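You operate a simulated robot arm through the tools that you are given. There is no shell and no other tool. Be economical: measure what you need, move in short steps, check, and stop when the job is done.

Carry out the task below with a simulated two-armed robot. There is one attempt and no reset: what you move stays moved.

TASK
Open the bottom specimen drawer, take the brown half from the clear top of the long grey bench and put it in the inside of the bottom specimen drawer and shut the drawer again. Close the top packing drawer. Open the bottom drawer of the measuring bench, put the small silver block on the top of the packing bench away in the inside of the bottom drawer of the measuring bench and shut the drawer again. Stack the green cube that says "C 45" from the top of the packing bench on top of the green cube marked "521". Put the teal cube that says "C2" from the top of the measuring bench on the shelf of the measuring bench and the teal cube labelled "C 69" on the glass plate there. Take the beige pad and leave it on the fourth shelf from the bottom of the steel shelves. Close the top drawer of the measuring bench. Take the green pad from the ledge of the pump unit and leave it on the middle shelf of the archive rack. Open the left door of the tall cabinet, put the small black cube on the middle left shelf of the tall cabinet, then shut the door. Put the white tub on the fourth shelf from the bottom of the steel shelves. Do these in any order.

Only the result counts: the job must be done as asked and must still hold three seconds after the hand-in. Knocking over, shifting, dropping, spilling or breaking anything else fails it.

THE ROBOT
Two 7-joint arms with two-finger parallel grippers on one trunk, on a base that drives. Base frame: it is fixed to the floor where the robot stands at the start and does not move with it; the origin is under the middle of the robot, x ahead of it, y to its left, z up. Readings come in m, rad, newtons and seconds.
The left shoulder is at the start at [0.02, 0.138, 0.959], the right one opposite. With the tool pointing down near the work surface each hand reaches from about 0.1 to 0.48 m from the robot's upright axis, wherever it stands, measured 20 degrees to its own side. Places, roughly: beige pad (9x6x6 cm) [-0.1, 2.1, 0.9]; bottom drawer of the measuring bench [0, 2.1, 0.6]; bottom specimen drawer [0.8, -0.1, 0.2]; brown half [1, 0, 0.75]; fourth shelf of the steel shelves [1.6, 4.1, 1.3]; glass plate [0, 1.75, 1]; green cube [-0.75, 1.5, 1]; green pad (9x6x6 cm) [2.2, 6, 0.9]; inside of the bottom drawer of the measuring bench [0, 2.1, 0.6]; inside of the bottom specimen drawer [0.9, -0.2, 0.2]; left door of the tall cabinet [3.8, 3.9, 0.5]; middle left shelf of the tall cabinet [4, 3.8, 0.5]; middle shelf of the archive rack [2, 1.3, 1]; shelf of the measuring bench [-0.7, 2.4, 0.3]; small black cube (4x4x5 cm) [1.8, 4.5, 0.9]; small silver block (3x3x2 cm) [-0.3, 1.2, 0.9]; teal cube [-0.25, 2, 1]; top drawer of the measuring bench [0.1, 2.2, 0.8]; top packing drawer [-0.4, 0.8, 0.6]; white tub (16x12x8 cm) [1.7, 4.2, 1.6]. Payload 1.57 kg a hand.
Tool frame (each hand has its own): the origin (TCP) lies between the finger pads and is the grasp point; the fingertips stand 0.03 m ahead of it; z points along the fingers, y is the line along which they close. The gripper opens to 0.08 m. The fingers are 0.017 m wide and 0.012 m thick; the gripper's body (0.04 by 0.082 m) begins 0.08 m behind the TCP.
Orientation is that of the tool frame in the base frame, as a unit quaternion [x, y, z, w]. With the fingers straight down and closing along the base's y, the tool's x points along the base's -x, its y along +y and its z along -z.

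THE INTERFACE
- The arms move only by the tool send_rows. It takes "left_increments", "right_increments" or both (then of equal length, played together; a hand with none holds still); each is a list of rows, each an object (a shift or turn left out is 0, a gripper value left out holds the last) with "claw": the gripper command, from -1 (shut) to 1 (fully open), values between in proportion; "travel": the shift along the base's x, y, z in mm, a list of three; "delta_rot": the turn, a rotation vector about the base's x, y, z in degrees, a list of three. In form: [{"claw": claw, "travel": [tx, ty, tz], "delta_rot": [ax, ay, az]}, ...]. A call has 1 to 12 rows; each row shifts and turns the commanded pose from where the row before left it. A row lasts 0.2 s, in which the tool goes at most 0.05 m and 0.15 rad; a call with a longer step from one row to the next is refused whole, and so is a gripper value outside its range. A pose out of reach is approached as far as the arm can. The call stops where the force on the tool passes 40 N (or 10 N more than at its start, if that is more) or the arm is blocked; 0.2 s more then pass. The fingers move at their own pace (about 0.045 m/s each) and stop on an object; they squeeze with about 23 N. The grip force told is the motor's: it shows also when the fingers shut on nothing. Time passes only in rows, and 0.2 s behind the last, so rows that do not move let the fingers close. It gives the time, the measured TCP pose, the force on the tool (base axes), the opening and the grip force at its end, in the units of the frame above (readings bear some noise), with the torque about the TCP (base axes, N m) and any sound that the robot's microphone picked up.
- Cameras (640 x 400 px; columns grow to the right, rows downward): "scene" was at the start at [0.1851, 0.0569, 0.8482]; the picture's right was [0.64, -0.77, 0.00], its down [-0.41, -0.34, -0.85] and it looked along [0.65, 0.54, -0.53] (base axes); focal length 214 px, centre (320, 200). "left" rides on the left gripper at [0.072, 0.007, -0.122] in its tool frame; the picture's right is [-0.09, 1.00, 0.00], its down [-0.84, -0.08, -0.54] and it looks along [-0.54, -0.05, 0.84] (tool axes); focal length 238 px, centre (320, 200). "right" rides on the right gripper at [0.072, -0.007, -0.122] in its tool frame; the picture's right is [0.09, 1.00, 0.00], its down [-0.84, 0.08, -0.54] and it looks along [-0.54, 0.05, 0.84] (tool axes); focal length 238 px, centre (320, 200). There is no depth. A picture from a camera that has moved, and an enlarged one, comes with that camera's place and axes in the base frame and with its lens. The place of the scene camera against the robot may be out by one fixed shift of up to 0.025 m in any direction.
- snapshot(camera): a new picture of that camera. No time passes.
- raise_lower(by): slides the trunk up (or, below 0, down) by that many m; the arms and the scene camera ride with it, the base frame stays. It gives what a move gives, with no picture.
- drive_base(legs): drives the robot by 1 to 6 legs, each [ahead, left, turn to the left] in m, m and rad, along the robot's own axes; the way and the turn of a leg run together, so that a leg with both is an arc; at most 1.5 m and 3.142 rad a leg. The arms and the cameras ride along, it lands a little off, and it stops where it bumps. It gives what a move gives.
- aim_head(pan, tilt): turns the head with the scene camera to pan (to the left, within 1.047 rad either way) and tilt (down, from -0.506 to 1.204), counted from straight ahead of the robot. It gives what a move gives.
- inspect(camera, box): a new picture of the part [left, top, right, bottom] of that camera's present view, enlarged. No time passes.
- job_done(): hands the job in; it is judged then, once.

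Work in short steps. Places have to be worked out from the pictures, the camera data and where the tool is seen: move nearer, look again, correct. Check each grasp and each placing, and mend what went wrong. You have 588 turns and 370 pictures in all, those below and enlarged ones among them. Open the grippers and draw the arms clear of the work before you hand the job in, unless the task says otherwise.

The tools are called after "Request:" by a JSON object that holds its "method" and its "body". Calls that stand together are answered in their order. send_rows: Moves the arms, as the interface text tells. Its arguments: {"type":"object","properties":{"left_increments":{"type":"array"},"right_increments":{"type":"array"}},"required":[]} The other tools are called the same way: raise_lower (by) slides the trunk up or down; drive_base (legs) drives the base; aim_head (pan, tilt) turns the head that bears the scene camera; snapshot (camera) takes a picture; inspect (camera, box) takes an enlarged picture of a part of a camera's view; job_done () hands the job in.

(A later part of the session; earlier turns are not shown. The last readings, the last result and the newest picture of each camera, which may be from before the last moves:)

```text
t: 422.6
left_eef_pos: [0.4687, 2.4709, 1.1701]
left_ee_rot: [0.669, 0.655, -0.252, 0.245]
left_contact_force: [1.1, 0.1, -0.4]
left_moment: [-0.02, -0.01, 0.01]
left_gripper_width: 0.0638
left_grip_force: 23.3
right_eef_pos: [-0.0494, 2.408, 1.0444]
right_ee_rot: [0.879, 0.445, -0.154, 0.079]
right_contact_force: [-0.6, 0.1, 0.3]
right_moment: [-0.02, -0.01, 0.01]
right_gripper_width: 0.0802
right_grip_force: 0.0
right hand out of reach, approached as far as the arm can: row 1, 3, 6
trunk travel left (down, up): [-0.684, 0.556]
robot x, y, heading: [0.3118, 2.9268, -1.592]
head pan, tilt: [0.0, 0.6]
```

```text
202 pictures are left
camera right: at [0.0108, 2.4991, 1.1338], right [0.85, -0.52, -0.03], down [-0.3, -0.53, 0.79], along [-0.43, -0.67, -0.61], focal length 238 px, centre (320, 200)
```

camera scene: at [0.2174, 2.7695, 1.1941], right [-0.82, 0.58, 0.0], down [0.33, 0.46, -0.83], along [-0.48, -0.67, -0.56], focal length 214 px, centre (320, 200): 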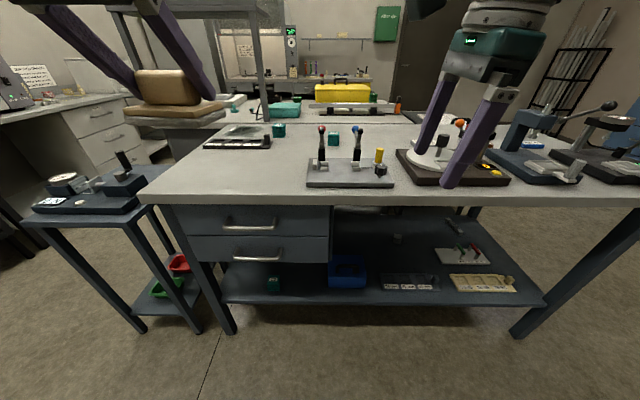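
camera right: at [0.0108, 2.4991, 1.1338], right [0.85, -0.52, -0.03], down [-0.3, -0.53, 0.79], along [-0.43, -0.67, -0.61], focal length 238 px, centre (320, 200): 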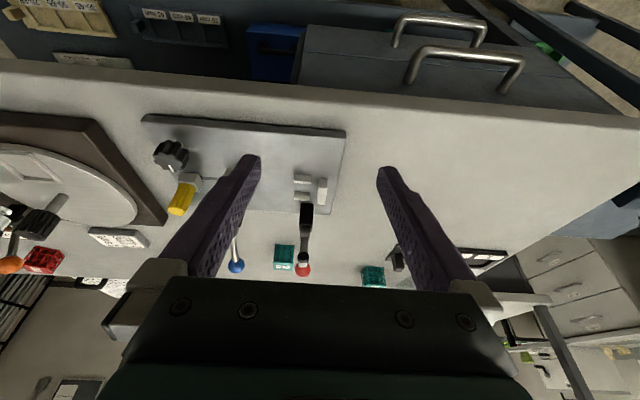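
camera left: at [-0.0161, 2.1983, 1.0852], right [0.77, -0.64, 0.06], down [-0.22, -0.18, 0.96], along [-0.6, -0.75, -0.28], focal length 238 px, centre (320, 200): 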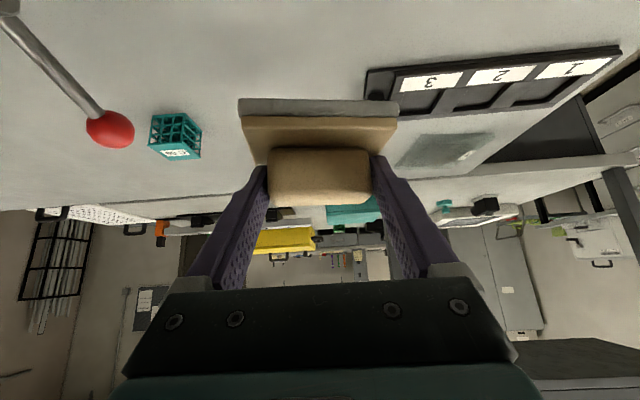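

C 69 confirmed at ≈(−0.343,2.092) between the two levers. I rise 6 cm and drive diagonally above it.

Request:
{"method": "raise_lower", "body": {"by": 0.06}}

Request:
{"method": "drive_base", "body": {"legs": [[0.3, -0.275, 0]]}}

Request:
{"method": "snapshot", "body": {"camera": "right"}}

Request:
{"method": "snapshot", "body": {"camera": "scene"}}

```text
t: 423.6
left_eef_pos: [0.4686, 2.4702, 1.2294]
left_ee_rot: [0.668, 0.656, -0.251, 0.246]
left_contact_force: [0.4, 0.6, 0.2]
left_moment: [-0.03, -0.02, 0.01]
left_gripper_width: 0.064
left_grip_force: 22.7
right_eef_pos: [-0.0486, 2.4079, 1.1041]
right_ee_rot: [0.879, 0.444, -0.153, 0.08]
right_contact_force: [-0.8, -0.1, 0.0]
right_moment: [0.04, 0.0, 0.01]
right_gripper_width: 0.0799
right_grip_force: 0.0
trunk travel left (down, up): [-0.744, 0.496]
robot x, y, heading: [0.3096, 2.924, -1.593]
head pan, tilt: [0.0, 0.6]
```

```text
t: 426.1
left_eef_pos: [0.188, 2.1818, 1.2313]
left_ee_rot: [0.669, 0.654, -0.252, 0.246]
left_contact_force: [-0.3, -0.4, -0.6]
left_moment: [0.01, 0.01, -0.02]
left_gripper_width: 0.0634
left_grip_force: 23.0
right_eef_pos: [-0.3298, 2.1219, 1.1046]
right_ee_rot: [0.881, 0.442, -0.153, 0.078]
right_contact_force: [0.1, -0.4, 0.1]
right_moment: [-0.05, 0.0, 0.02]
right_gripper_width: 0.08
right_grip_force: 0.1
trunk travel left (down, up): [-0.744, 0.496]
robot x, y, heading: [0.0312, 2.6398, -1.599]
head pan, tilt: [0.0, 0.6]
```

```text
201 pictures are left
camera right: at [-0.2708, 2.2127, 1.1937], right [0.85, -0.52, -0.03], down [-0.3, -0.53, 0.79], along [-0.43, -0.67, -0.61], focal length 238 px, centre (320, 200)
```

right: 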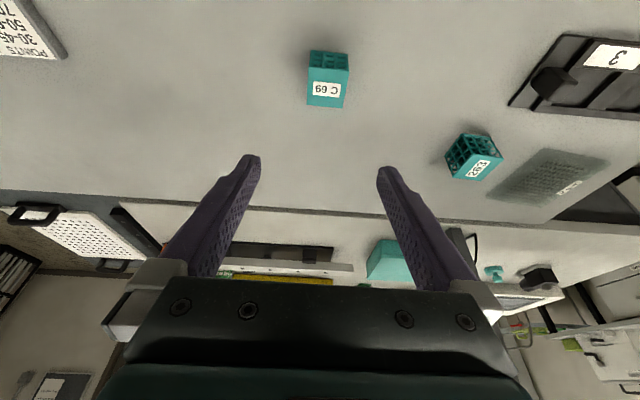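

```text
200 pictures are left
camera scene: at [0.0416, 2.4475, 1.2541], right [-1.0, 0.02, 0.0], down [0.01, 0.56, -0.83], along [-0.02, -0.82, -0.56], focal length 214 px, centre (320, 200)
```

scene: 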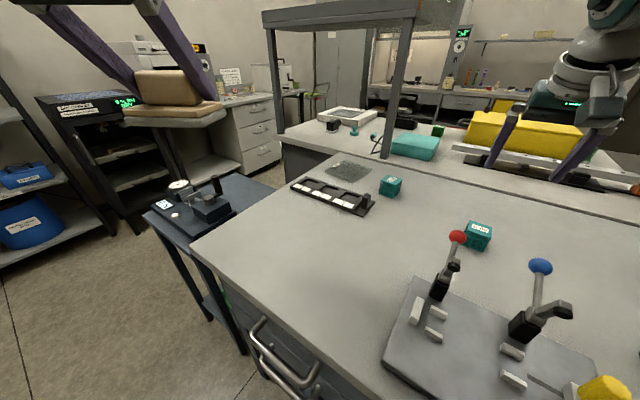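

Right above it. I lower with arm and trunk along the tool axis.

Request:
{"method": "send_rows", "body": {"right_increments": [{"travel": [-5, -11, -20]}, {"travel": [-5, -11, -20]}, {"travel": [-5, -11, -20]}]}}

Request:
{"method": "raise_lower", "body": {"by": -0.07}}

Request:
{"method": "snapshot", "body": {"camera": "right"}}

```text
t: 426.9
left_eef_pos: [0.1866, 2.1816, 1.2319]
left_ee_rot: [0.67, 0.654, -0.251, 0.246]
left_contact_force: [0.2, 0.3, -0.8]
left_moment: [0.0, 0.02, -0.01]
left_gripper_width: 0.0636
left_grip_force: 22.8
right_eef_pos: [-0.3262, 2.1341, 1.0492]
right_ee_rot: [0.88, 0.442, -0.153, 0.078]
right_contact_force: [0.6, -0.1, 0.3]
right_moment: [0.01, 0.03, 0.0]
right_gripper_width: 0.0802
right_grip_force: 0.2
right hand out of reach, approached as far as the arm can: row 1, 2, 3
trunk travel left (down, up): [-0.744, 0.496]
robot x, y, heading: [0.0306, 2.6334, -1.594]
head pan, tilt: [0.0, 0.6]
```

```text
t: 428.0
left_eef_pos: [0.1864, 2.181, 1.1611]
left_ee_rot: [0.669, 0.655, -0.252, 0.246]
left_contact_force: [-0.2, 0.3, -0.5]
left_moment: [0.01, -0.02, 0.02]
left_gripper_width: 0.0635
left_grip_force: 23.0
right_eef_pos: [-0.3266, 2.1341, 0.9783]
right_ee_rot: [0.88, 0.443, -0.152, 0.079]
right_contact_force: [-0.6, 0.0, -0.2]
right_moment: [0.02, 0.02, 0.01]
right_gripper_width: 0.0799
right_grip_force: 0.1
trunk travel left (down, up): [-0.674, 0.566]
robot x, y, heading: [0.0345, 2.6357, -1.598]
head pan, tilt: [0.0, 0.6]
```

```text
199 pictures are left
camera right: at [-0.2662, 2.2248, 1.0691], right [0.85, -0.52, -0.03], down [-0.3, -0.53, 0.79], along [-0.43, -0.67, -0.61], focal length 238 px, centre (320, 200)
```

right: 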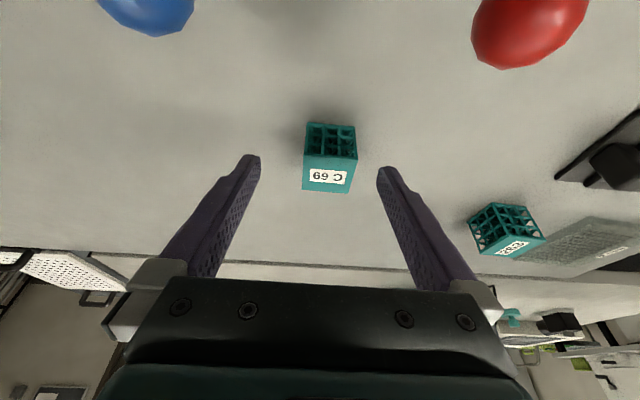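

The camera slipped between the lever balls. 4.5 cm forward, then down 6.5 cm, and close.

Request:
{"method": "drive_base", "body": {"legs": [[0.043, -0.016, 0]]}}

Request:
{"method": "raise_lower", "body": {"by": -0.066}}

Request:
{"method": "snapshot", "body": {"camera": "right"}}

```text
t: 428.9
left_eef_pos: [0.1713, 2.1384, 1.1593]
left_ee_rot: [0.669, 0.654, -0.253, 0.245]
left_contact_force: [0.4, -0.2, -0.8]
left_moment: [0.02, -0.02, -0.03]
left_gripper_width: 0.0635
left_grip_force: 23.0
right_eef_pos: [-0.3422, 2.0898, 0.9801]
right_ee_rot: [0.88, 0.443, -0.153, 0.079]
right_contact_force: [0.4, -0.1, -0.3]
right_moment: [0.01, 0.0, -0.02]
right_gripper_width: 0.08
right_grip_force: 0.1
trunk travel left (down, up): [-0.674, 0.566]
robot x, y, heading: [0.0115, 2.5945, -1.596]
head pan, tilt: [0.0, 0.6]
```

```text
t: 430.0
left_eef_pos: [0.1707, 2.139, 1.0945]
left_ee_rot: [0.669, 0.655, -0.251, 0.246]
left_contact_force: [0.0, 0.2, -0.4]
left_moment: [0.01, 0.01, -0.03]
left_gripper_width: 0.0633
left_grip_force: 23.5
right_eef_pos: [-0.3421, 2.0908, 0.913]
right_ee_rot: [0.88, 0.443, -0.152, 0.079]
right_contact_force: [0.1, 0.3, 0.7]
right_moment: [-0.04, -0.01, -0.01]
right_gripper_width: 0.0802
right_grip_force: 0.1
trunk travel left (down, up): [-0.608, 0.632]
robot x, y, heading: [0.0141, 2.5914, -1.594]
head pan, tilt: [0.0, 0.6]
```

```text
198 pictures are left
camera right: at [-0.2826, 2.1808, 1.0031], right [0.85, -0.52, -0.03], down [-0.3, -0.53, 0.79], along [-0.43, -0.67, -0.61], focal length 238 px, centre (320, 200)
```

right: 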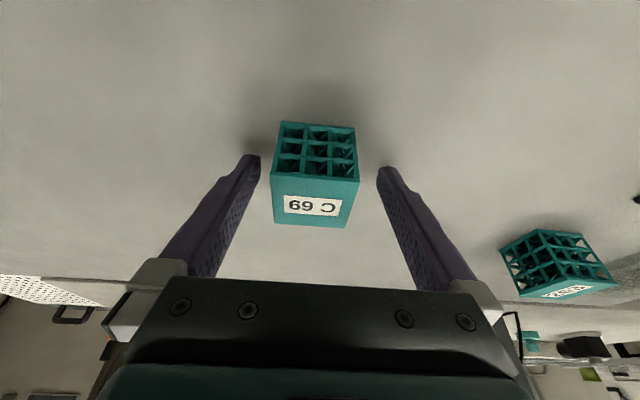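

Request:
{"method": "send_rows", "body": {"right_increments": [{"claw": -1}, {"claw": -1}, {"claw": -1}, {"claw": -1}]}}

Request:
{"method": "raise_lower", "body": {"by": 0.2}}

Request:
{"method": "snapshot", "body": {"camera": "right"}}

```text
t: 431.0
left_eef_pos: [0.1714, 2.1388, 1.0948]
left_ee_rot: [0.669, 0.654, -0.252, 0.246]
left_contact_force: [0.2, 0.2, -1.1]
left_moment: [0.01, 0.01, -0.01]
left_gripper_width: 0.0632
left_grip_force: 23.5
right_eef_pos: [-0.3413, 2.0896, 0.9129]
right_ee_rot: [0.88, 0.443, -0.152, 0.079]
right_contact_force: [-0.6, 0.0, 1.2]
right_moment: [0.02, 0.0, -0.02]
right_gripper_width: 0.0445
right_grip_force: 23.3
trunk travel left (down, up): [-0.608, 0.632]
robot x, y, heading: [0.012, 2.5918, -1.593]
head pan, tilt: [0.0, 0.6]
```

```text
t: 433.1
left_eef_pos: [0.1709, 2.138, 1.2959]
left_ee_rot: [0.67, 0.654, -0.252, 0.245]
left_contact_force: [0.1, -0.1, -0.4]
left_moment: [0.02, -0.01, 0.0]
left_gripper_width: 0.0633
left_grip_force: 23.3
right_eef_pos: [-0.3423, 2.0901, 1.1125]
right_ee_rot: [0.88, 0.443, -0.152, 0.079]
right_contact_force: [0.4, 0.2, -1.4]
right_moment: [0.03, -0.01, -0.03]
right_gripper_width: 0.0444
right_grip_force: 22.9
trunk travel left (down, up): [-0.808, 0.432]
robot x, y, heading: [0.0095, 2.5961, -1.592]
head pan, tilt: [0.0, 0.6]
```

```text
197 pictures are left
camera right: at [-0.2826, 2.1809, 1.2029], right [0.85, -0.52, -0.03], down [-0.3, -0.53, 0.79], along [-0.43, -0.67, -0.61], focal length 238 px, centre (320, 200)
```

right: 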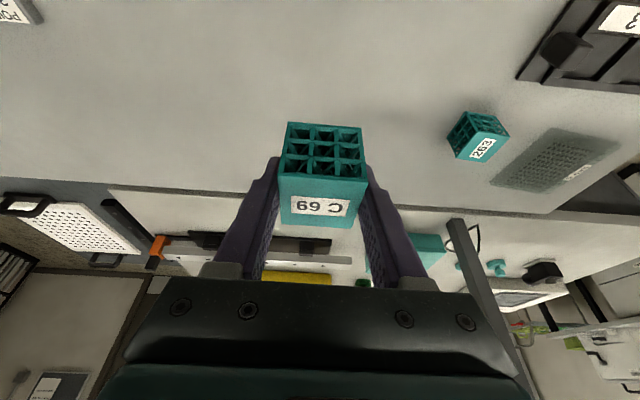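

C 69 held. The glass plate spans d 1.275–1.40, l 0.99–1.14, reachable only from the corridor end. I drive around: out, into the corridor.

Request:
{"method": "drive_base", "body": {"legs": [[-0.1, 0.79, 0], [0.77, 0.52, 0]]}}

Request:
{"method": "aim_head", "body": {"pan": -0.5, "tilt": 0.6}}

Request:
{"method": "snapshot", "body": {"camera": "scene"}}

```text
t: 441.9
left_eef_pos: [1.454, 1.437, 1.2957]
left_ee_rot: [0.676, 0.647, -0.254, 0.243]
left_contact_force: [0.1, -0.1, -0.7]
left_moment: [0.0, -0.02, 0.02]
left_gripper_width: 0.0624
left_grip_force: 22.9
right_eef_pos: [0.9391, 1.3998, 1.1129]
right_ee_rot: [0.885, 0.433, -0.154, 0.077]
right_contact_force: [0.3, 0.0, 0.2]
right_moment: [0.0, -0.01, -0.01]
right_gripper_width: 0.0444
right_grip_force: 23.3
trunk travel left (down, up): [-0.808, 0.432]
robot x, y, heading: [1.3028, 1.8921, -1.612]
head pan, tilt: [0.0, 0.6]
```

```text
t: 442.8
left_eef_pos: [1.4538, 1.4379, 1.2945]
left_ee_rot: [0.676, 0.647, -0.255, 0.244]
left_contact_force: [0.5, 0.0, -0.7]
left_moment: [-0.01, -0.02, 0.01]
left_gripper_width: 0.0623
left_grip_force: 23.1
right_eef_pos: [0.9389, 1.3992, 1.1121]
right_ee_rot: [0.885, 0.433, -0.154, 0.077]
right_contact_force: [-0.2, 0.1, -0.8]
right_moment: [-0.02, 0.0, 0.01]
right_gripper_width: 0.0444
right_grip_force: 23.1
trunk travel left (down, up): [-0.808, 0.432]
robot x, y, heading: [1.3065, 1.8953, -1.614]
head pan, tilt: [-0.499, 0.6]
```

```text
196 pictures are left
camera scene: at [1.2716, 1.7189, 1.3181], right [-0.86, 0.52, 0.0], down [0.29, 0.48, -0.83], along [-0.43, -0.71, -0.56], focal length 214 px, centre (320, 200)
```

scene: 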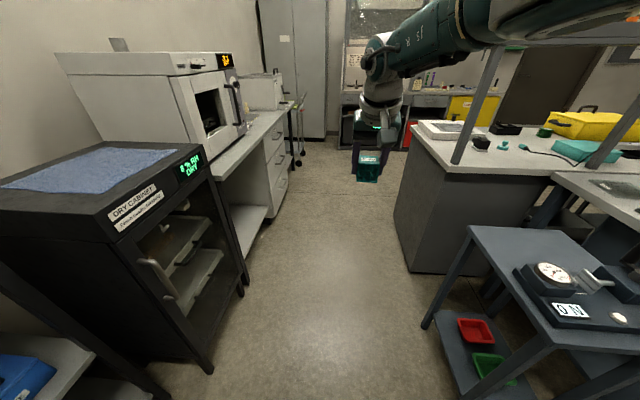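

The corridor is clear. I continue to d≈1.34 and then turn right (clockwise) so the right hand points at the bench end.

Request:
{"method": "drive_base", "body": {"legs": [[0.8, -0.52, 0], [0, 0, -0.8], [0, 0, -0.75]]}}

Request:
{"method": "aim_head", "body": {"pan": -0.5, "tilt": 0.7}}

Request:
{"method": "snapshot", "body": {"camera": "scene"}}

Request:
{"method": "snapshot", "body": {"camera": "right"}}

```text
t: 450.9
left_eef_pos: [0.4276, 0.7645, 1.2951]
left_ee_rot: [0.913, 0.207, -0.343, 0.078]
left_contact_force: [0.2, 0.4, -1.4]
left_moment: [0.0, -0.01, 0.01]
left_gripper_width: 0.0624
left_grip_force: 23.6
right_eef_pos: [0.1497, 1.1878, 1.1153]
right_ee_rot: [0.981, -0.073, -0.178, -0.001]
right_contact_force: [-4.9, -2.2, -1.3]
right_moment: [0.2, -0.44, 0.04]
right_gripper_width: 0.0442
right_grip_force: 23.1
trunk travel left (down, up): [-0.808, 0.432]
robot x, y, heading: [0.7616, 1.113, -2.689]
head pan, tilt: [-0.499, 0.6]
stopped in leg 3: the force on the tool passed its limit at 96 N (the readings are from after the stop); the commanded pose is now the measured one
```

```text
t: 451.6
left_eef_pos: [0.4278, 0.7634, 1.2946]
left_ee_rot: [0.913, 0.207, -0.343, 0.077]
left_contact_force: [0.7, 0.9, -0.1]
left_moment: [0.01, -0.01, 0.02]
left_gripper_width: 0.0624
left_grip_force: 23.0
right_eef_pos: [0.149, 1.1878, 1.116]
right_ee_rot: [0.981, -0.073, -0.179, 0.0]
right_contact_force: [-4.4, -4.1, 0.3]
right_moment: [0.47, -0.57, -0.1]
right_gripper_width: 0.0447
right_grip_force: 22.8
trunk travel left (down, up): [-0.808, 0.432]
robot x, y, heading: [0.7585, 1.1078, -2.694]
head pan, tilt: [-0.499, 0.7]
```

```text
195 pictures are left
camera scene: at [0.6022, 1.0711, 1.3097], right [0.05, 1.0, 0.0], down [0.64, -0.03, -0.77], along [-0.76, 0.04, -0.64], focal length 214 px, centre (320, 200)
```

scene: 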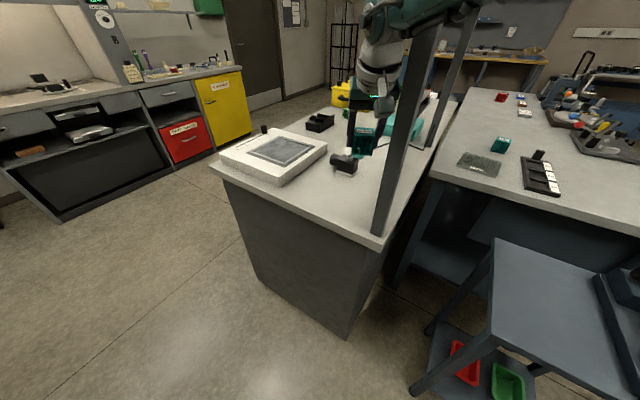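

```text
194 pictures are left
camera right: at [0.2602, 1.1794, 1.2034], right [-0.06, -1.0, -0.01], down [-0.6, 0.03, 0.8], along [-0.8, 0.05, -0.6], focal length 238 px, centre (320, 200)
```

right: 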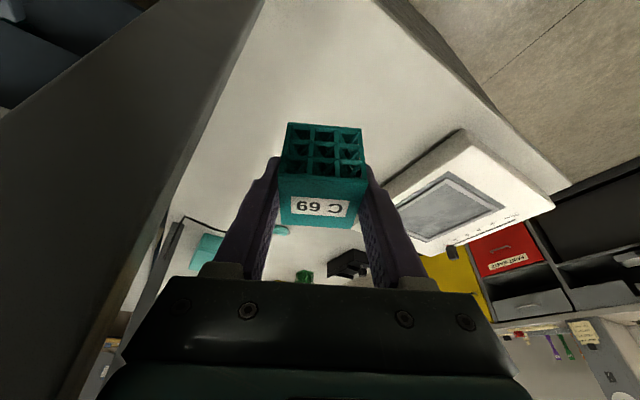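

The right hand touched the shelf post at the packing bench corner. I turn back, retreat up the corridor, and will make the turn in the open area instead.

Request:
{"method": "drive_base", "body": {"legs": [[0, 0, 0.5]]}}

Request:
{"method": "snapshot", "body": {"camera": "right"}}

Request:
{"method": "snapshot", "body": {"camera": "scene"}}

```text
t: 453.4
left_eef_pos: [0.6297, 0.6491, 1.2941]
left_ee_rot: [0.836, 0.421, -0.313, 0.158]
left_contact_force: [1.0, -0.1, -0.5]
left_moment: [0.01, -0.01, -0.02]
left_gripper_width: 0.0625
left_grip_force: 23.0
right_eef_pos: [0.1854, 0.894, 1.1141]
right_ee_rot: [0.97, 0.165, -0.171, 0.042]
right_contact_force: [0.3, 0.4, 0.0]
right_moment: [0.0, 0.01, 0.04]
right_gripper_width: 0.0448
right_grip_force: 23.6
trunk travel left (down, up): [-0.808, 0.432]
robot x, y, heading: [0.7614, 1.1102, -2.211]
head pan, tilt: [-0.499, 0.7]
```

```text
193 pictures are left
camera right: at [0.2863, 0.9376, 1.2029], right [0.42, -0.91, -0.01], down [-0.54, -0.25, 0.8], along [-0.73, -0.33, -0.6], focal length 238 px, centre (320, 200)
```

right: 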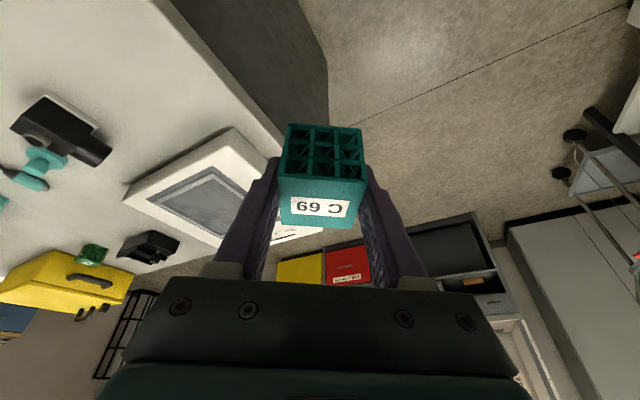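

```text
192 pictures are left
camera scene: at [0.6412, 0.9942, 1.3095], right [-0.42, 0.91, 0.0], down [0.58, 0.27, -0.76], along [-0.69, -0.32, -0.64], focal length 214 px, centre (320, 200)
```

scene: 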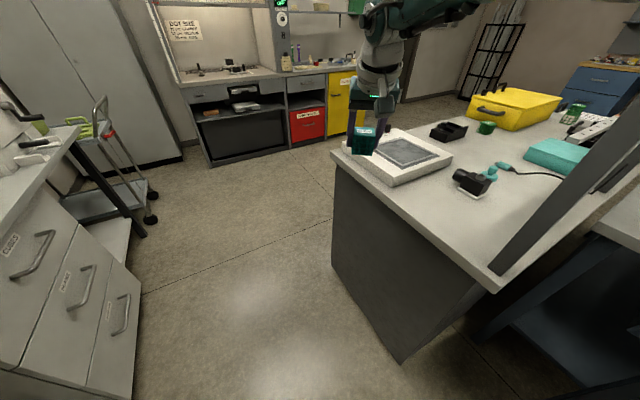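

Request:
{"method": "drive_base", "body": {"legs": [[-1.3, 0, 0], [0, 0, -0.95]]}}

Request:
{"method": "aim_head", "body": {"pan": 0.3, "tilt": 0.7}}

Request:
{"method": "snapshot", "body": {"camera": "scene"}}

```text
t: 462.3
left_eef_pos: [1.0896, 1.9939, 1.2947]
left_ee_rot: [0.936, -0.017, -0.351, -0.007]
left_contact_force: [-0.2, 0.2, -0.5]
left_moment: [0.03, 0.0, -0.02]
left_gripper_width: 0.0621
left_grip_force: 23.1
right_eef_pos: [1.0404, 2.4966, 1.1147]
right_ee_rot: [0.935, -0.306, -0.172, -0.043]
right_contact_force: [0.6, 0.1, -1.0]
right_moment: [0.04, -0.01, -0.01]
right_gripper_width: 0.0443
right_grip_force: 22.8
trunk travel left (down, up): [-0.808, 0.432]
robot x, y, heading: [1.5496, 2.1433, 3.11]
head pan, tilt: [-0.499, 0.7]
```

```text
t: 463.4
left_eef_pos: [1.0887, 1.9935, 1.2946]
left_ee_rot: [0.936, -0.016, -0.352, -0.006]
left_contact_force: [-0.1, 1.1, -1.0]
left_moment: [-0.01, 0.02, 0.0]
left_gripper_width: 0.0622
left_grip_force: 23.3
right_eef_pos: [1.0393, 2.4964, 1.1137]
right_ee_rot: [0.935, -0.306, -0.173, -0.043]
right_contact_force: [0.1, 0.0, -1.9]
right_moment: [0.01, 0.01, 0.05]
right_gripper_width: 0.0444
right_grip_force: 23.1
trunk travel left (down, up): [-0.808, 0.432]
robot x, y, heading: [1.5414, 2.1475, 3.108]
head pan, tilt: [0.3, 0.7]
```

```text
191 pictures are left
camera scene: at [1.3794, 2.1259, 1.3095], right [-0.26, 0.97, 0.0], down [0.62, 0.17, -0.76], along [-0.74, -0.2, -0.64], focal length 214 px, centre (320, 200)
```

scene: 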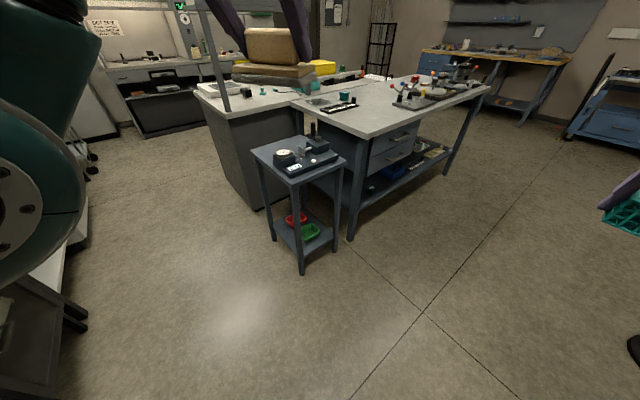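

In the open area the turn is done. Now I slide down the corridor to d≈1.34 with the right hand pointing at the bench end.

Request:
{"method": "drive_base", "body": {"legs": [[0.718, 1.085, 0]]}}

Request:
{"method": "aim_head", "body": {"pan": -0.6, "tilt": 0.7}}

Request:
{"method": "snapshot", "body": {"camera": "scene"}}

Request:
{"method": "snapshot", "body": {"camera": "right"}}

```text
t: 470.0
left_eef_pos: [0.3232, 0.93, 1.2935]
left_ee_rot: [0.936, -0.009, -0.351, -0.004]
left_contact_force: [-0.4, -0.2, -0.7]
left_moment: [-0.01, -0.04, -0.01]
left_gripper_width: 0.0623
left_grip_force: 23.0
right_eef_pos: [0.2657, 1.4332, 1.1148]
right_ee_rot: [0.938, -0.299, -0.173, -0.042]
right_contact_force: [1.3, 0.1, -0.1]
right_moment: [-0.02, -0.02, 0.0]
right_gripper_width: 0.0443
right_grip_force: 22.6
trunk travel left (down, up): [-0.808, 0.432]
robot x, y, heading: [0.7746, 1.0885, 3.12]
head pan, tilt: [0.3, 0.7]
```

```text
t: 471.2
left_eef_pos: [0.3238, 0.9295, 1.2956]
left_ee_rot: [0.937, -0.009, -0.351, -0.004]
left_contact_force: [-0.5, -0.1, -0.2]
left_moment: [0.0, -0.03, 0.01]
left_gripper_width: 0.062
left_grip_force: 22.8
right_eef_pos: [0.2659, 1.4325, 1.1141]
right_ee_rot: [0.938, -0.299, -0.172, -0.042]
right_contact_force: [0.4, 0.7, -0.7]
right_moment: [-0.02, 0.03, -0.02]
right_gripper_width: 0.0445
right_grip_force: 22.8
trunk travel left (down, up): [-0.808, 0.432]
robot x, y, heading: [0.7757, 1.0909, 3.127]
head pan, tilt: [-0.6, 0.7]
```

```text
190 pictures are left
camera scene: at [0.6241, 1.1394, 1.3095], right [0.58, 0.81, 0.0], down [0.53, -0.37, -0.76], along [-0.62, 0.44, -0.64], focal length 214 px, centre (320, 200)
```

scene: 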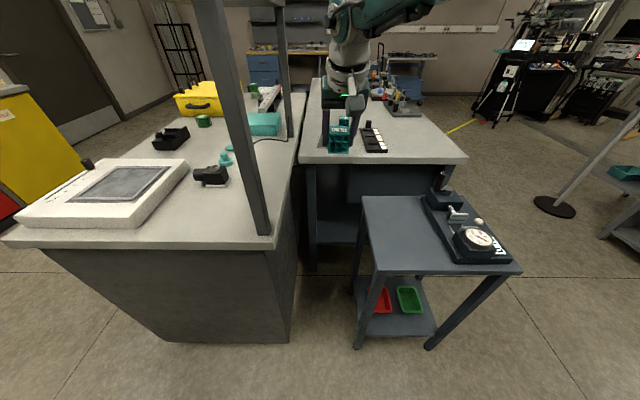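

```text
189 pictures are left
camera right: at [0.3614, 1.376, 1.2029], right [-0.5, -0.86, -0.01], down [-0.52, 0.29, 0.8], along [-0.69, 0.41, -0.6], focal length 238 px, centre (320, 200)
```

right: 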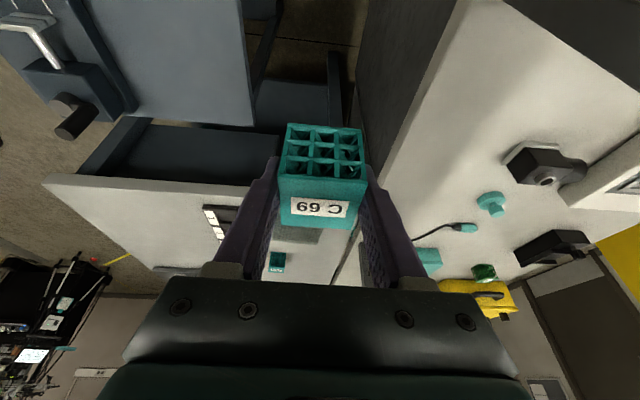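

Right hand is in line with the plate. I test extending the arm further before driving in.

Request:
{"method": "send_rows", "body": {"right_increments": [{"travel": [-16, 13, -15]}, {"travel": [-16, 13, -15]}, {"travel": [-16, 13, -15]}]}}

```text
t: 472.0
left_eef_pos: [0.3234, 0.9289, 1.2947]
left_ee_rot: [0.936, -0.009, -0.351, -0.003]
left_contact_force: [-0.2, -0.5, -0.6]
left_moment: [0.02, -0.01, 0.02]
left_gripper_width: 0.0623
left_grip_force: 23.1
right_eef_pos: [0.2772, 1.447, 1.0864]
right_ee_rot: [0.938, -0.298, -0.173, -0.042]
right_contact_force: [-0.5, -0.5, 0.3]
right_moment: [0.0, -0.02, 0.01]
right_gripper_width: 0.0444
right_grip_force: 23.1
right hand out of reach, approached as far as the arm can: row 1, 2, 3
trunk travel left (down, up): [-0.808, 0.432]
robot x, y, heading: [0.7768, 1.0888, 3.127]
head pan, tilt: [-0.6, 0.7]
```

The arm is at its limit; I'll use the base. First I swing the left arm (pad) out to the left side so it clears the shelf post.

Request:
{"method": "send_rows", "body": {"left_increments": [{"travel": [20, -40, 0]}, {"travel": [25, -40, 0]}, {"travel": [30, -35, 0]}, {"travel": [32, -34, 0]}, {"travel": [32, -34, 0]}, {"travel": [34, -32, 0]}, {"travel": [36, -30, 0]}, {"travel": [36, -30, 0]}, {"travel": [36, -30, 0]}, {"travel": [36, -30, 0]}]}}

Request:
{"method": "drive_base", "body": {"legs": [[0.2, -0.15, 0]]}}

Request:
{"method": "snapshot", "body": {"camera": "scene"}}

Request:
{"method": "snapshot", "body": {"camera": "right"}}

```text
t: 474.2
left_eef_pos: [0.642, 0.594, 1.2954]
left_ee_rot: [0.937, -0.009, -0.351, -0.004]
left_contact_force: [-1.0, -0.5, -0.7]
left_moment: [-0.01, -0.03, 0.03]
left_gripper_width: 0.0624
left_grip_force: 22.7
right_eef_pos: [0.2785, 1.4476, 1.0856]
right_ee_rot: [0.938, -0.299, -0.172, -0.042]
right_contact_force: [-0.2, -0.1, 0.1]
right_moment: [0.02, -0.01, 0.0]
right_gripper_width: 0.0446
right_grip_force: 23.3
trunk travel left (down, up): [-0.808, 0.432]
robot x, y, heading: [0.7783, 1.0908, 3.122]
head pan, tilt: [-0.6, 0.7]
```

```text
t: 476.0
left_eef_pos: [0.4457, 0.747, 1.2949]
left_ee_rot: [0.936, -0.007, -0.351, -0.002]
left_contact_force: [-0.1, 0.2, -0.3]
left_moment: [0.01, -0.01, 0.01]
left_gripper_width: 0.0622
left_grip_force: 23.5
right_eef_pos: [0.0794, 1.5973, 1.0852]
right_ee_rot: [0.938, -0.298, -0.172, -0.043]
right_contact_force: [-0.1, 0.5, -0.4]
right_moment: [0.02, 0.01, -0.01]
right_gripper_width: 0.0443
right_grip_force: 23.1
trunk travel left (down, up): [-0.808, 0.432]
robot x, y, heading: [0.5819, 1.2426, 3.125]
head pan, tilt: [-0.6, 0.7]
```

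```text
188 pictures are left
camera scene: at [0.4276, 1.2906, 1.3095], right [0.58, 0.82, 0.0], down [0.53, -0.37, -0.76], along [-0.62, 0.44, -0.64], focal length 214 px, centre (320, 200)
```

scene: 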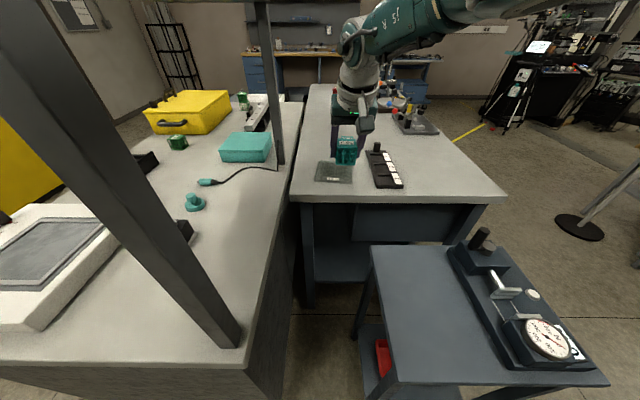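

```text
187 pictures are left
camera right: at [0.1764, 1.5412, 1.1745], right [-0.5, -0.87, -0.01], down [-0.52, 0.29, 0.8], along [-0.69, 0.41, -0.6], focal length 238 px, centre (320, 200)
```

right: 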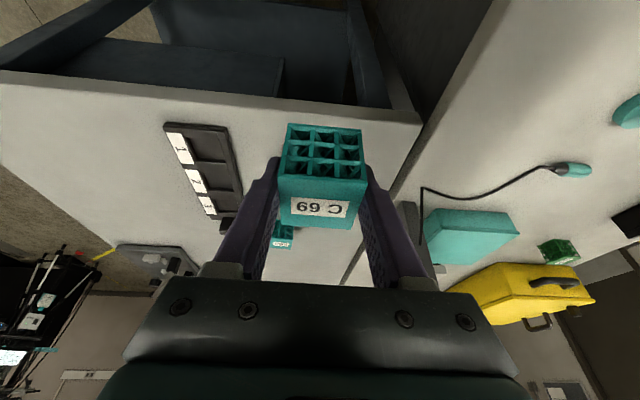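

Plate is ahead under the hand's line. I drive on 0.11 m.

Request:
{"method": "drive_base", "body": {"legs": [[0.09, -0.066, 0]]}}

Request:
{"method": "drive_base", "body": {"legs": [[0.055, -0.036, 0]]}}

Request:
{"method": "snapshot", "body": {"camera": "right"}}

Request:
{"method": "snapshot", "body": {"camera": "scene"}}

```text
t: 477.2
left_eef_pos: [0.3588, 0.8138, 1.295]
left_ee_rot: [0.936, -0.008, -0.351, -0.003]
left_contact_force: [0.0, 0.1, -0.7]
left_moment: [0.0, -0.02, -0.03]
left_gripper_width: 0.0625
left_grip_force: 22.4
right_eef_pos: [-0.0066, 1.6646, 1.0866]
right_ee_rot: [0.938, -0.298, -0.172, -0.043]
right_contact_force: [-0.5, -0.1, -0.5]
right_moment: [-0.01, 0.03, -0.01]
right_gripper_width: 0.0444
right_grip_force: 22.6
trunk travel left (down, up): [-0.808, 0.432]
robot x, y, heading: [0.499, 1.3077, 3.123]
head pan, tilt: [-0.6, 0.7]
```

```text
t: 478.2
left_eef_pos: [0.305, 0.8492, 1.2957]
left_ee_rot: [0.937, -0.009, -0.35, -0.003]
left_contact_force: [-0.1, 0.9, -0.2]
left_moment: [0.04, -0.02, 0.02]
left_gripper_width: 0.0622
left_grip_force: 23.1
right_eef_pos: [-0.0592, 1.7027, 1.0847]
right_ee_rot: [0.938, -0.298, -0.172, -0.042]
right_contact_force: [0.2, 0.1, -0.5]
right_moment: [0.01, -0.03, -0.04]
right_gripper_width: 0.0443
right_grip_force: 22.8
trunk travel left (down, up): [-0.808, 0.432]
robot x, y, heading: [0.4373, 1.3479, 3.121]
head pan, tilt: [-0.6, 0.7]
```

```text
186 pictures are left
camera right: at [0.0369, 1.6461, 1.1743], right [-0.5, -0.87, -0.01], down [-0.52, 0.29, 0.8], along [-0.69, 0.41, -0.6], focal length 238 px, centre (320, 200)
```

right: 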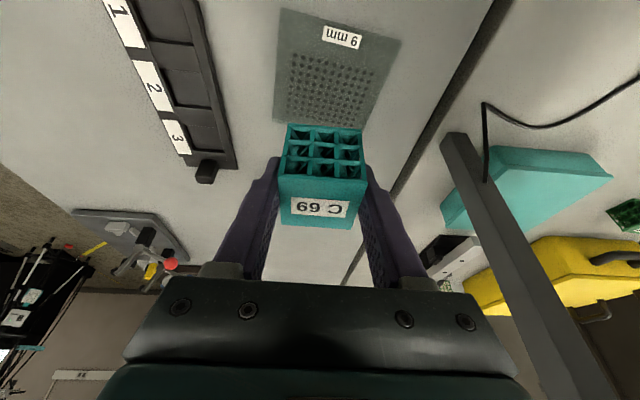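

```text
185 pictures are left
camera scene: at [0.2876, 1.3952, 1.3095], right [0.58, 0.81, 0.0], down [0.52, -0.37, -0.76], along [-0.62, 0.44, -0.64], focal length 214 px, centre (320, 200)
```

scene: 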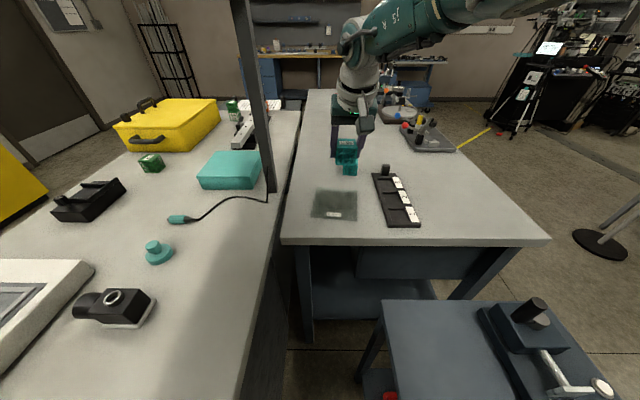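

No bump, and the cube is right over the plate's near part. I nudge 2 cm more and lower with the trunk.

Request:
{"method": "drive_base", "body": {"legs": [[0.018, -0.014, 0]]}}

Request:
{"method": "raise_lower", "body": {"by": -0.12}}

Request:
{"method": "snapshot", "body": {"camera": "right"}}

Request:
{"method": "inspect", "body": {"camera": "scene", "box": [260, 100, 460, 260]}}

```text
t: 479.0
left_eef_pos: [0.2862, 0.866, 1.2956]
left_ee_rot: [0.936, -0.008, -0.351, -0.003]
left_contact_force: [0.6, 0.1, 0.5]
left_moment: [0.0, 0.0, 0.0]
left_gripper_width: 0.0621
left_grip_force: 23.0
right_eef_pos: [-0.0758, 1.7163, 1.0857]
right_ee_rot: [0.938, -0.298, -0.172, -0.042]
right_contact_force: [0.6, 0.8, 0.1]
right_moment: [0.0, 0.02, 0.01]
right_gripper_width: 0.0442
right_grip_force: 22.9
trunk travel left (down, up): [-0.808, 0.432]
robot x, y, heading: [0.4194, 1.3566, 3.127]
head pan, tilt: [-0.6, 0.7]
```

```text
t: 480.5
left_eef_pos: [0.2863, 0.864, 1.1897]
left_ee_rot: [0.936, -0.01, -0.353, -0.003]
left_contact_force: [-0.3, -0.1, -1.0]
left_moment: [-0.05, -0.01, -0.01]
left_gripper_width: 0.0623
left_grip_force: 22.7
right_eef_pos: [-0.0776, 1.7163, 0.9792]
right_ee_rot: [0.938, -0.298, -0.174, -0.04]
right_contact_force: [0.1, -0.1, 0.1]
right_moment: [-0.04, 0.0, -0.03]
right_gripper_width: 0.0441
right_grip_force: 22.9
trunk travel left (down, up): [-0.688, 0.552]
robot x, y, heading: [0.4251, 1.3599, 3.123]
head pan, tilt: [-0.6, 0.7]
```

```text
184 pictures are left
camera right: at [0.0179, 1.6594, 1.0675], right [-0.5, -0.87, 0.0], down [-0.52, 0.3, 0.8], along [-0.69, 0.4, -0.6], focal length 238 px, centre (320, 200)
```

right: 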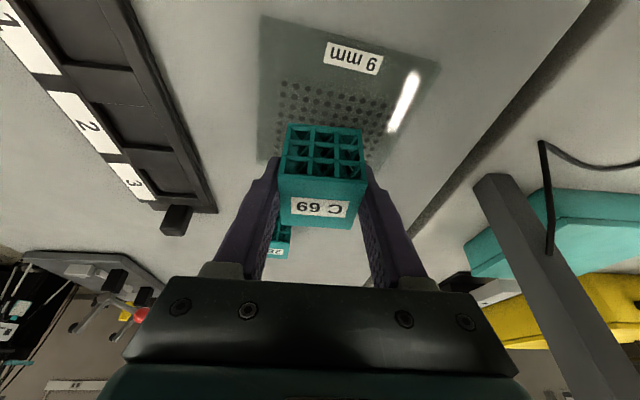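

```text
2.50 times, centred on (360, 180) of scene
camera zoom: at [0.2691, 1.4088, 1.2024], right [0.58, 0.81, 0.0], down [0.52, -0.38, -0.77], along [-0.63, 0.44, -0.64], focal length 536 px, centre (220, 250)
```

zoom: 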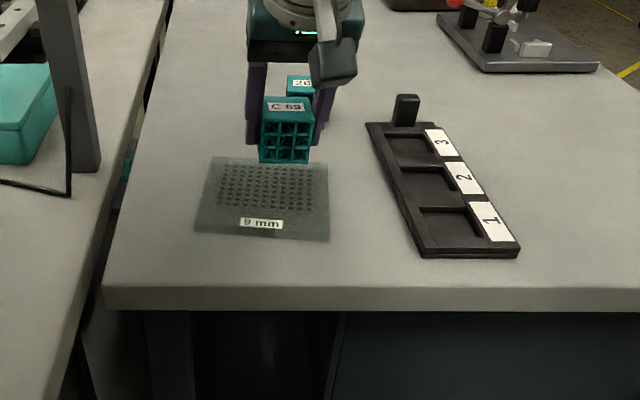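

Request:
{"method": "send_rows", "body": {"right_increments": [{}, {}]}}

Request:
{"method": "aim_head", "body": {"pan": 0.2, "tilt": 0.9}}

Request:
{"method": "snapshot", "body": {"camera": "scene"}}

```text
t: 481.1
left_eef_pos: [0.2864, 0.8639, 1.1894]
left_ee_rot: [0.936, -0.009, -0.352, -0.003]
left_contact_force: [-0.6, 0.8, -0.3]
left_moment: [-0.03, -0.01, 0.0]
left_gripper_width: 0.0625
left_grip_force: 23.7
right_eef_pos: [-0.0766, 1.7173, 0.9798]
right_ee_rot: [0.938, -0.299, -0.173, -0.042]
right_contact_force: [0.3, 0.4, -0.9]
right_moment: [-0.02, 0.01, 0.02]
right_gripper_width: 0.0445
right_grip_force: 23.0
trunk travel left (down, up): [-0.688, 0.552]
robot x, y, heading: [0.4269, 1.3592, 3.121]
head pan, tilt: [-0.6, 0.7]
```

```text
t: 482.2
left_eef_pos: [0.2869, 0.8638, 1.1887]
left_ee_rot: [0.936, -0.009, -0.352, -0.003]
left_contact_force: [-0.1, -0.3, -0.9]
left_moment: [0.01, 0.02, 0.01]
left_gripper_width: 0.0622
left_grip_force: 23.2
right_eef_pos: [-0.076, 1.7152, 0.9784]
right_ee_rot: [0.938, -0.299, -0.173, -0.042]
right_contact_force: [0.3, -1.0, 0.2]
right_moment: [0.0, -0.01, 0.05]
right_gripper_width: 0.0443
right_grip_force: 23.1
trunk travel left (down, up): [-0.688, 0.552]
robot x, y, heading: [0.4218, 1.3605, 3.124]
head pan, tilt: [0.201, 0.901]
```

```text
182 pictures are left
camera scene: at [0.2645, 1.3462, 1.1867], right [-0.18, 0.98, 0.0], down [0.77, 0.14, -0.62], along [-0.61, -0.11, -0.78], focal length 214 px, centre (320, 200)
```

scene: 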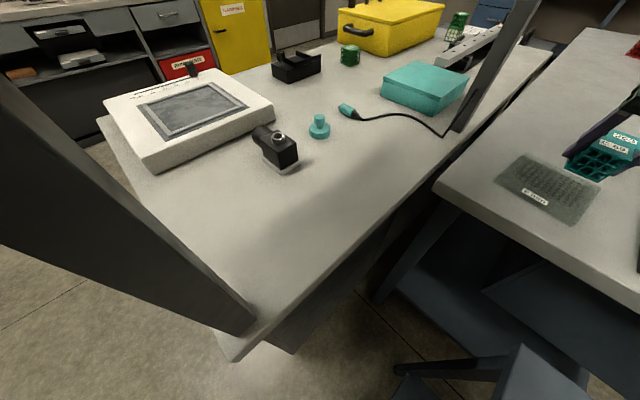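

The trunk seems to rest on something on the left (the shelf end). I raise to release, shift the robot away (+d) by 5 cm and compensate with the arm.

Request:
{"method": "raise_lower", "body": {"by": 0.03}}

Request:
{"method": "drive_base", "body": {"legs": [[-0.028, -0.042, 0]]}}

Request:
{"method": "send_rows", "body": {"right_increments": [{"travel": [-15, -20, 0]}, {"travel": [-14, -20, 0]}]}}

Request:
{"method": "raise_lower", "body": {"by": -0.03}}

```text
t: 483.0
left_eef_pos: [0.2874, 0.8642, 1.2025]
left_ee_rot: [0.936, -0.009, -0.352, -0.004]
left_contact_force: [-0.4, -1.5, -0.1]
left_moment: [0.02, -0.01, 0.01]
left_gripper_width: 0.0621
left_grip_force: 23.1
right_eef_pos: [-0.0775, 1.7172, 0.9936]
right_ee_rot: [0.938, -0.299, -0.172, -0.043]
right_contact_force: [-1.0, -0.1, -1.0]
right_moment: [0.03, 0.02, -0.02]
right_gripper_width: 0.0443
right_grip_force: 23.0
trunk travel left (down, up): [-0.718, 0.522]
robot x, y, heading: [0.422, 1.3563, 3.129]
head pan, tilt: [0.201, 0.901]
```

```text
t: 483.9
left_eef_pos: [0.318, 0.9057, 1.2064]
left_ee_rot: [0.936, -0.009, -0.352, -0.004]
left_contact_force: [0.2, -0.3, -0.9]
left_moment: [0.02, 0.07, 0.0]
left_gripper_width: 0.062
left_grip_force: 23.5
right_eef_pos: [-0.0479, 1.7584, 0.9944]
right_ee_rot: [0.938, -0.297, -0.172, -0.043]
right_contact_force: [0.5, 0.8, -0.6]
right_moment: [-0.02, -0.01, -0.01]
right_gripper_width: 0.0443
right_grip_force: 23.5
trunk travel left (down, up): [-0.718, 0.522]
robot x, y, heading: [0.452, 1.4005, 3.127]
head pan, tilt: [0.201, 0.901]
```

```text
t: 484.5
left_eef_pos: [0.3161, 0.9055, 1.2048]
left_ee_rot: [0.936, -0.009, -0.351, -0.003]
left_contact_force: [-0.1, 0.2, -0.6]
left_moment: [0.0, 0.0, 0.02]
left_gripper_width: 0.0623
left_grip_force: 23.0
right_eef_pos: [-0.0555, 1.7135, 0.9931]
right_ee_rot: [0.938, -0.298, -0.173, -0.042]
right_contact_force: [-0.3, 0.6, 0.6]
right_moment: [0.0, 0.03, 0.0]
right_gripper_width: 0.0449
right_grip_force: 22.4
right hand out of reach, approached as far as the arm can: row 1, 2
trunk travel left (down, up): [-0.718, 0.522]
robot x, y, heading: [0.4481, 1.4003, 3.132]
head pan, tilt: [0.201, 0.901]
```

```text
t: 485.3
left_eef_pos: [0.3159, 0.9044, 1.1891]
left_ee_rot: [0.935, -0.01, -0.354, -0.001]
left_contact_force: [-0.5, -0.5, 0.4]
left_moment: [0.0, 0.0, -0.05]
left_gripper_width: 0.0624
left_grip_force: 23.4
right_eef_pos: [-0.0585, 1.7123, 0.9774]
right_ee_rot: [0.938, -0.299, -0.174, -0.04]
right_contact_force: [-0.5, 0.2, -0.5]
right_moment: [-0.02, 0.02, 0.0]
right_gripper_width: 0.0445
right_grip_force: 23.2
trunk travel left (down, up): [-0.688, 0.552]
robot x, y, heading: [0.4547, 1.402, 3.128]
head pan, tilt: [0.201, 0.901]
```

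Still resting on something. I look right-down toward the blue table.

Request:
{"method": "aim_head", "body": {"pan": -0.9, "tilt": 1.1}}

Request:
{"method": "snapshot", "body": {"camera": "scene"}}

```text
t: 486.6
left_eef_pos: [0.3166, 0.9065, 1.1895]
left_ee_rot: [0.936, -0.009, -0.352, -0.002]
left_contact_force: [-0.5, -0.6, -0.4]
left_moment: [0.02, 0.01, -0.02]
left_gripper_width: 0.0624
left_grip_force: 23.4
right_eef_pos: [-0.0556, 1.7128, 0.9772]
right_ee_rot: [0.938, -0.297, -0.173, -0.042]
right_contact_force: [-0.7, 0.2, -0.5]
right_moment: [0.01, -0.01, -0.04]
right_gripper_width: 0.0444
right_grip_force: 23.3
trunk travel left (down, up): [-0.688, 0.552]
robot x, y, heading: [0.4549, 1.4002, 3.128]
head pan, tilt: [-0.901, 1.1]
```

```text
181 pictures are left
camera scene: at [0.3291, 1.4511, 1.1725], right [0.79, 0.61, 0.0], down [0.54, -0.71, -0.45], along [-0.28, 0.36, -0.89], focal length 214 px, centre (320, 200)
```

scene: 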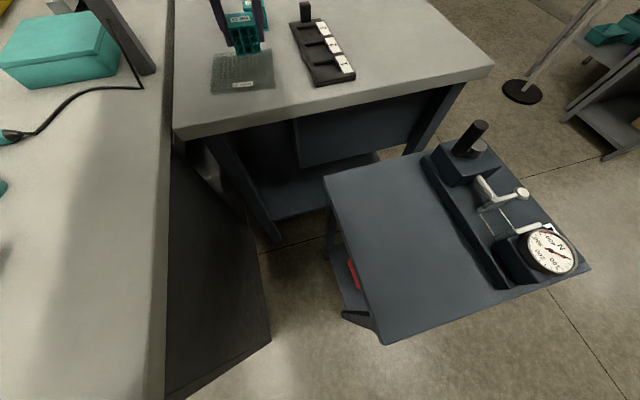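

The torso's left side is above the packing bench top. I raise 3 cm, shift 9 cm further (+d) and turn the robot slightly left to bring the cube back over the plate.

Request:
{"method": "raise_lower", "body": {"by": 0.03}}

Request:
{"method": "drive_base", "body": {"legs": [[-0.045, -0.074, 0], [0, 0, 0.165]]}}

Request:
{"method": "raise_lower", "body": {"by": -0.03}}

Request:
{"method": "snapshot", "body": {"camera": "right"}}

```text
t: 487.4
left_eef_pos: [0.3163, 0.9047, 1.2042]
left_ee_rot: [0.936, -0.009, -0.351, -0.003]
left_contact_force: [-0.1, -0.2, -0.9]
left_moment: [-0.03, -0.02, 0.0]
left_gripper_width: 0.0622
left_grip_force: 23.4
right_eef_pos: [-0.058, 1.7125, 0.9915]
right_ee_rot: [0.938, -0.297, -0.171, -0.042]
right_contact_force: [0.9, -0.3, -0.8]
right_moment: [0.0, 0.0, -0.01]
right_gripper_width: 0.0442
right_grip_force: 23.4
trunk travel left (down, up): [-0.718, 0.522]
robot x, y, heading: [0.4496, 1.4003, 3.125]
head pan, tilt: [-0.901, 1.1]
```

```text
t: 489.1
left_eef_pos: [0.4452, 0.9644, 1.2054]
left_ee_rot: [0.934, 0.068, -0.35, 0.026]
left_contact_force: [0.3, -0.2, -0.9]
left_moment: [0.03, 0.02, 0.0]
left_gripper_width: 0.0624
left_grip_force: 22.5
right_eef_pos: [-0.0523, 1.7011, 0.993]
right_ee_rot: [0.959, -0.22, -0.174, -0.029]
right_contact_force: [-0.3, 0.8, -0.2]
right_moment: [0.03, -0.01, 0.0]
right_gripper_width: 0.0442
right_grip_force: 22.5
trunk travel left (down, up): [-0.718, 0.522]
robot x, y, heading: [0.499, 1.4737, -2.994]
head pan, tilt: [-0.901, 1.1]
```

```text
t: 489.9
left_eef_pos: [0.4467, 0.9647, 1.1764]
left_ee_rot: [0.934, 0.069, -0.35, 0.026]
left_contact_force: [0.6, 0.3, -1.0]
left_moment: [-0.02, -0.04, 0.04]
left_gripper_width: 0.0623
left_grip_force: 22.8
right_eef_pos: [-0.0533, 1.7014, 0.9641]
right_ee_rot: [0.959, -0.22, -0.174, -0.028]
right_contact_force: [1.3, 0.1, -0.5]
right_moment: [0.02, 0.0, 0.03]
right_gripper_width: 0.0443
right_grip_force: 22.8
trunk travel left (down, up): [-0.688, 0.552]
robot x, y, heading: [0.4968, 1.4764, -2.996]
head pan, tilt: [-0.901, 1.1]
```

```text
180 pictures are left
camera right: at [0.0505, 1.6612, 1.0523], right [-0.35, -0.94, -0.01], down [-0.56, 0.2, 0.8], along [-0.75, 0.29, -0.6], focal length 238 px, centre (320, 200)
```

right: 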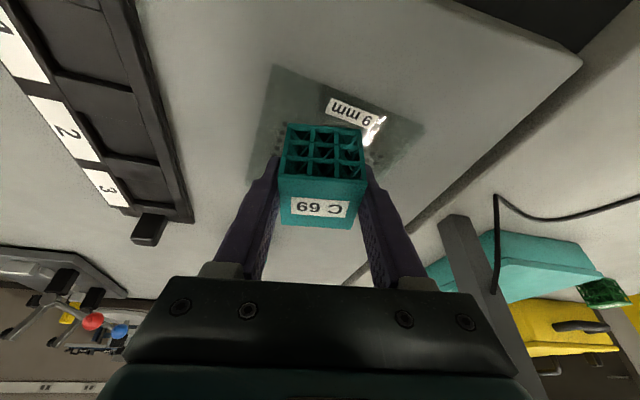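

Trunk goes down freely now. A final 2 cm nudge toward the plate centre, then lower to contact.

Request:
{"method": "drive_base", "body": {"legs": [[0.02, -0.014, 0]]}}

Request:
{"method": "raise_lower", "body": {"by": -0.025}}

Request:
{"method": "snapshot", "body": {"camera": "right"}}

Request:
{"method": "snapshot", "body": {"camera": "scene"}}

```text
t: 490.8
left_eef_pos: [0.4373, 0.9714, 1.178]
left_ee_rot: [0.934, 0.073, -0.347, 0.03]
left_contact_force: [0.6, 1.4, 0.4]
left_moment: [0.0, 0.02, 0.0]
left_gripper_width: 0.0624
left_grip_force: 23.3
right_eef_pos: [-0.0676, 1.701, 0.9602]
right_ee_rot: [0.961, -0.216, -0.172, -0.028]
right_contact_force: [0.4, 0.1, -0.6]
right_moment: [-0.05, 0.02, -0.02]
right_gripper_width: 0.0444
right_grip_force: 23.1
trunk travel left (down, up): [-0.688, 0.552]
robot x, y, heading: [0.4819, 1.4851, -2.987]
head pan, tilt: [-0.901, 1.1]
stopped in leg 1: the robot was blocked; the commanded pose is now the measured one
```

```text
t: 491.5
left_eef_pos: [0.439, 0.9706, 1.151]
left_ee_rot: [0.935, 0.072, -0.346, 0.029]
left_contact_force: [-0.7, 0.8, -0.4]
left_moment: [-0.01, 0.0, -0.03]
left_gripper_width: 0.0622
left_grip_force: 23.3
right_eef_pos: [-0.0652, 1.7023, 0.9325]
right_ee_rot: [0.961, -0.216, -0.17, -0.026]
right_contact_force: [-0.3, 0.7, -0.5]
right_moment: [0.01, -0.01, 0.0]
right_gripper_width: 0.0445
right_grip_force: 23.1
trunk travel left (down, up): [-0.663, 0.577]
robot x, y, heading: [0.4805, 1.4835, -2.988]
head pan, tilt: [-0.901, 1.1]
```

```text
179 pictures are left
camera right: at [0.0378, 1.6636, 1.0222], right [-0.34, -0.94, -0.01], down [-0.57, 0.2, 0.8], along [-0.74, 0.28, -0.61], focal length 238 px, centre (320, 200)
```

right: 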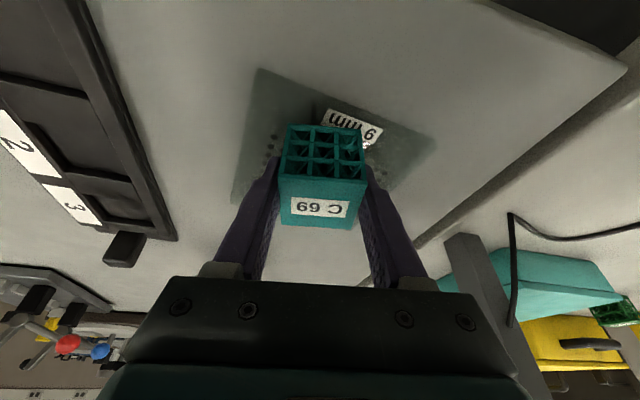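

```text
178 pictures are left
camera scene: at [0.358, 1.5083, 1.1326], right [0.68, 0.73, 0.0], down [0.66, -0.61, -0.45], along [-0.33, 0.3, -0.89], focal length 214 px, centre (320, 200)
```

scene: 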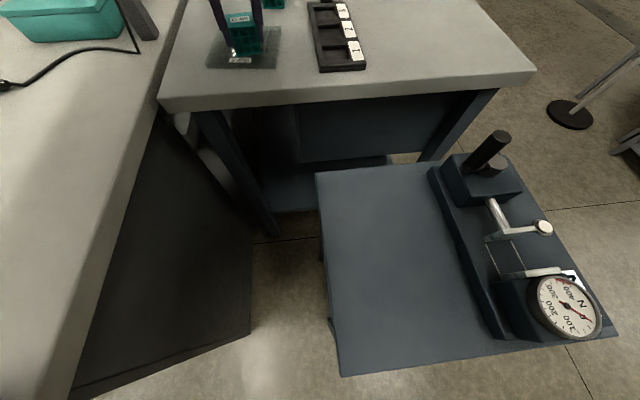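

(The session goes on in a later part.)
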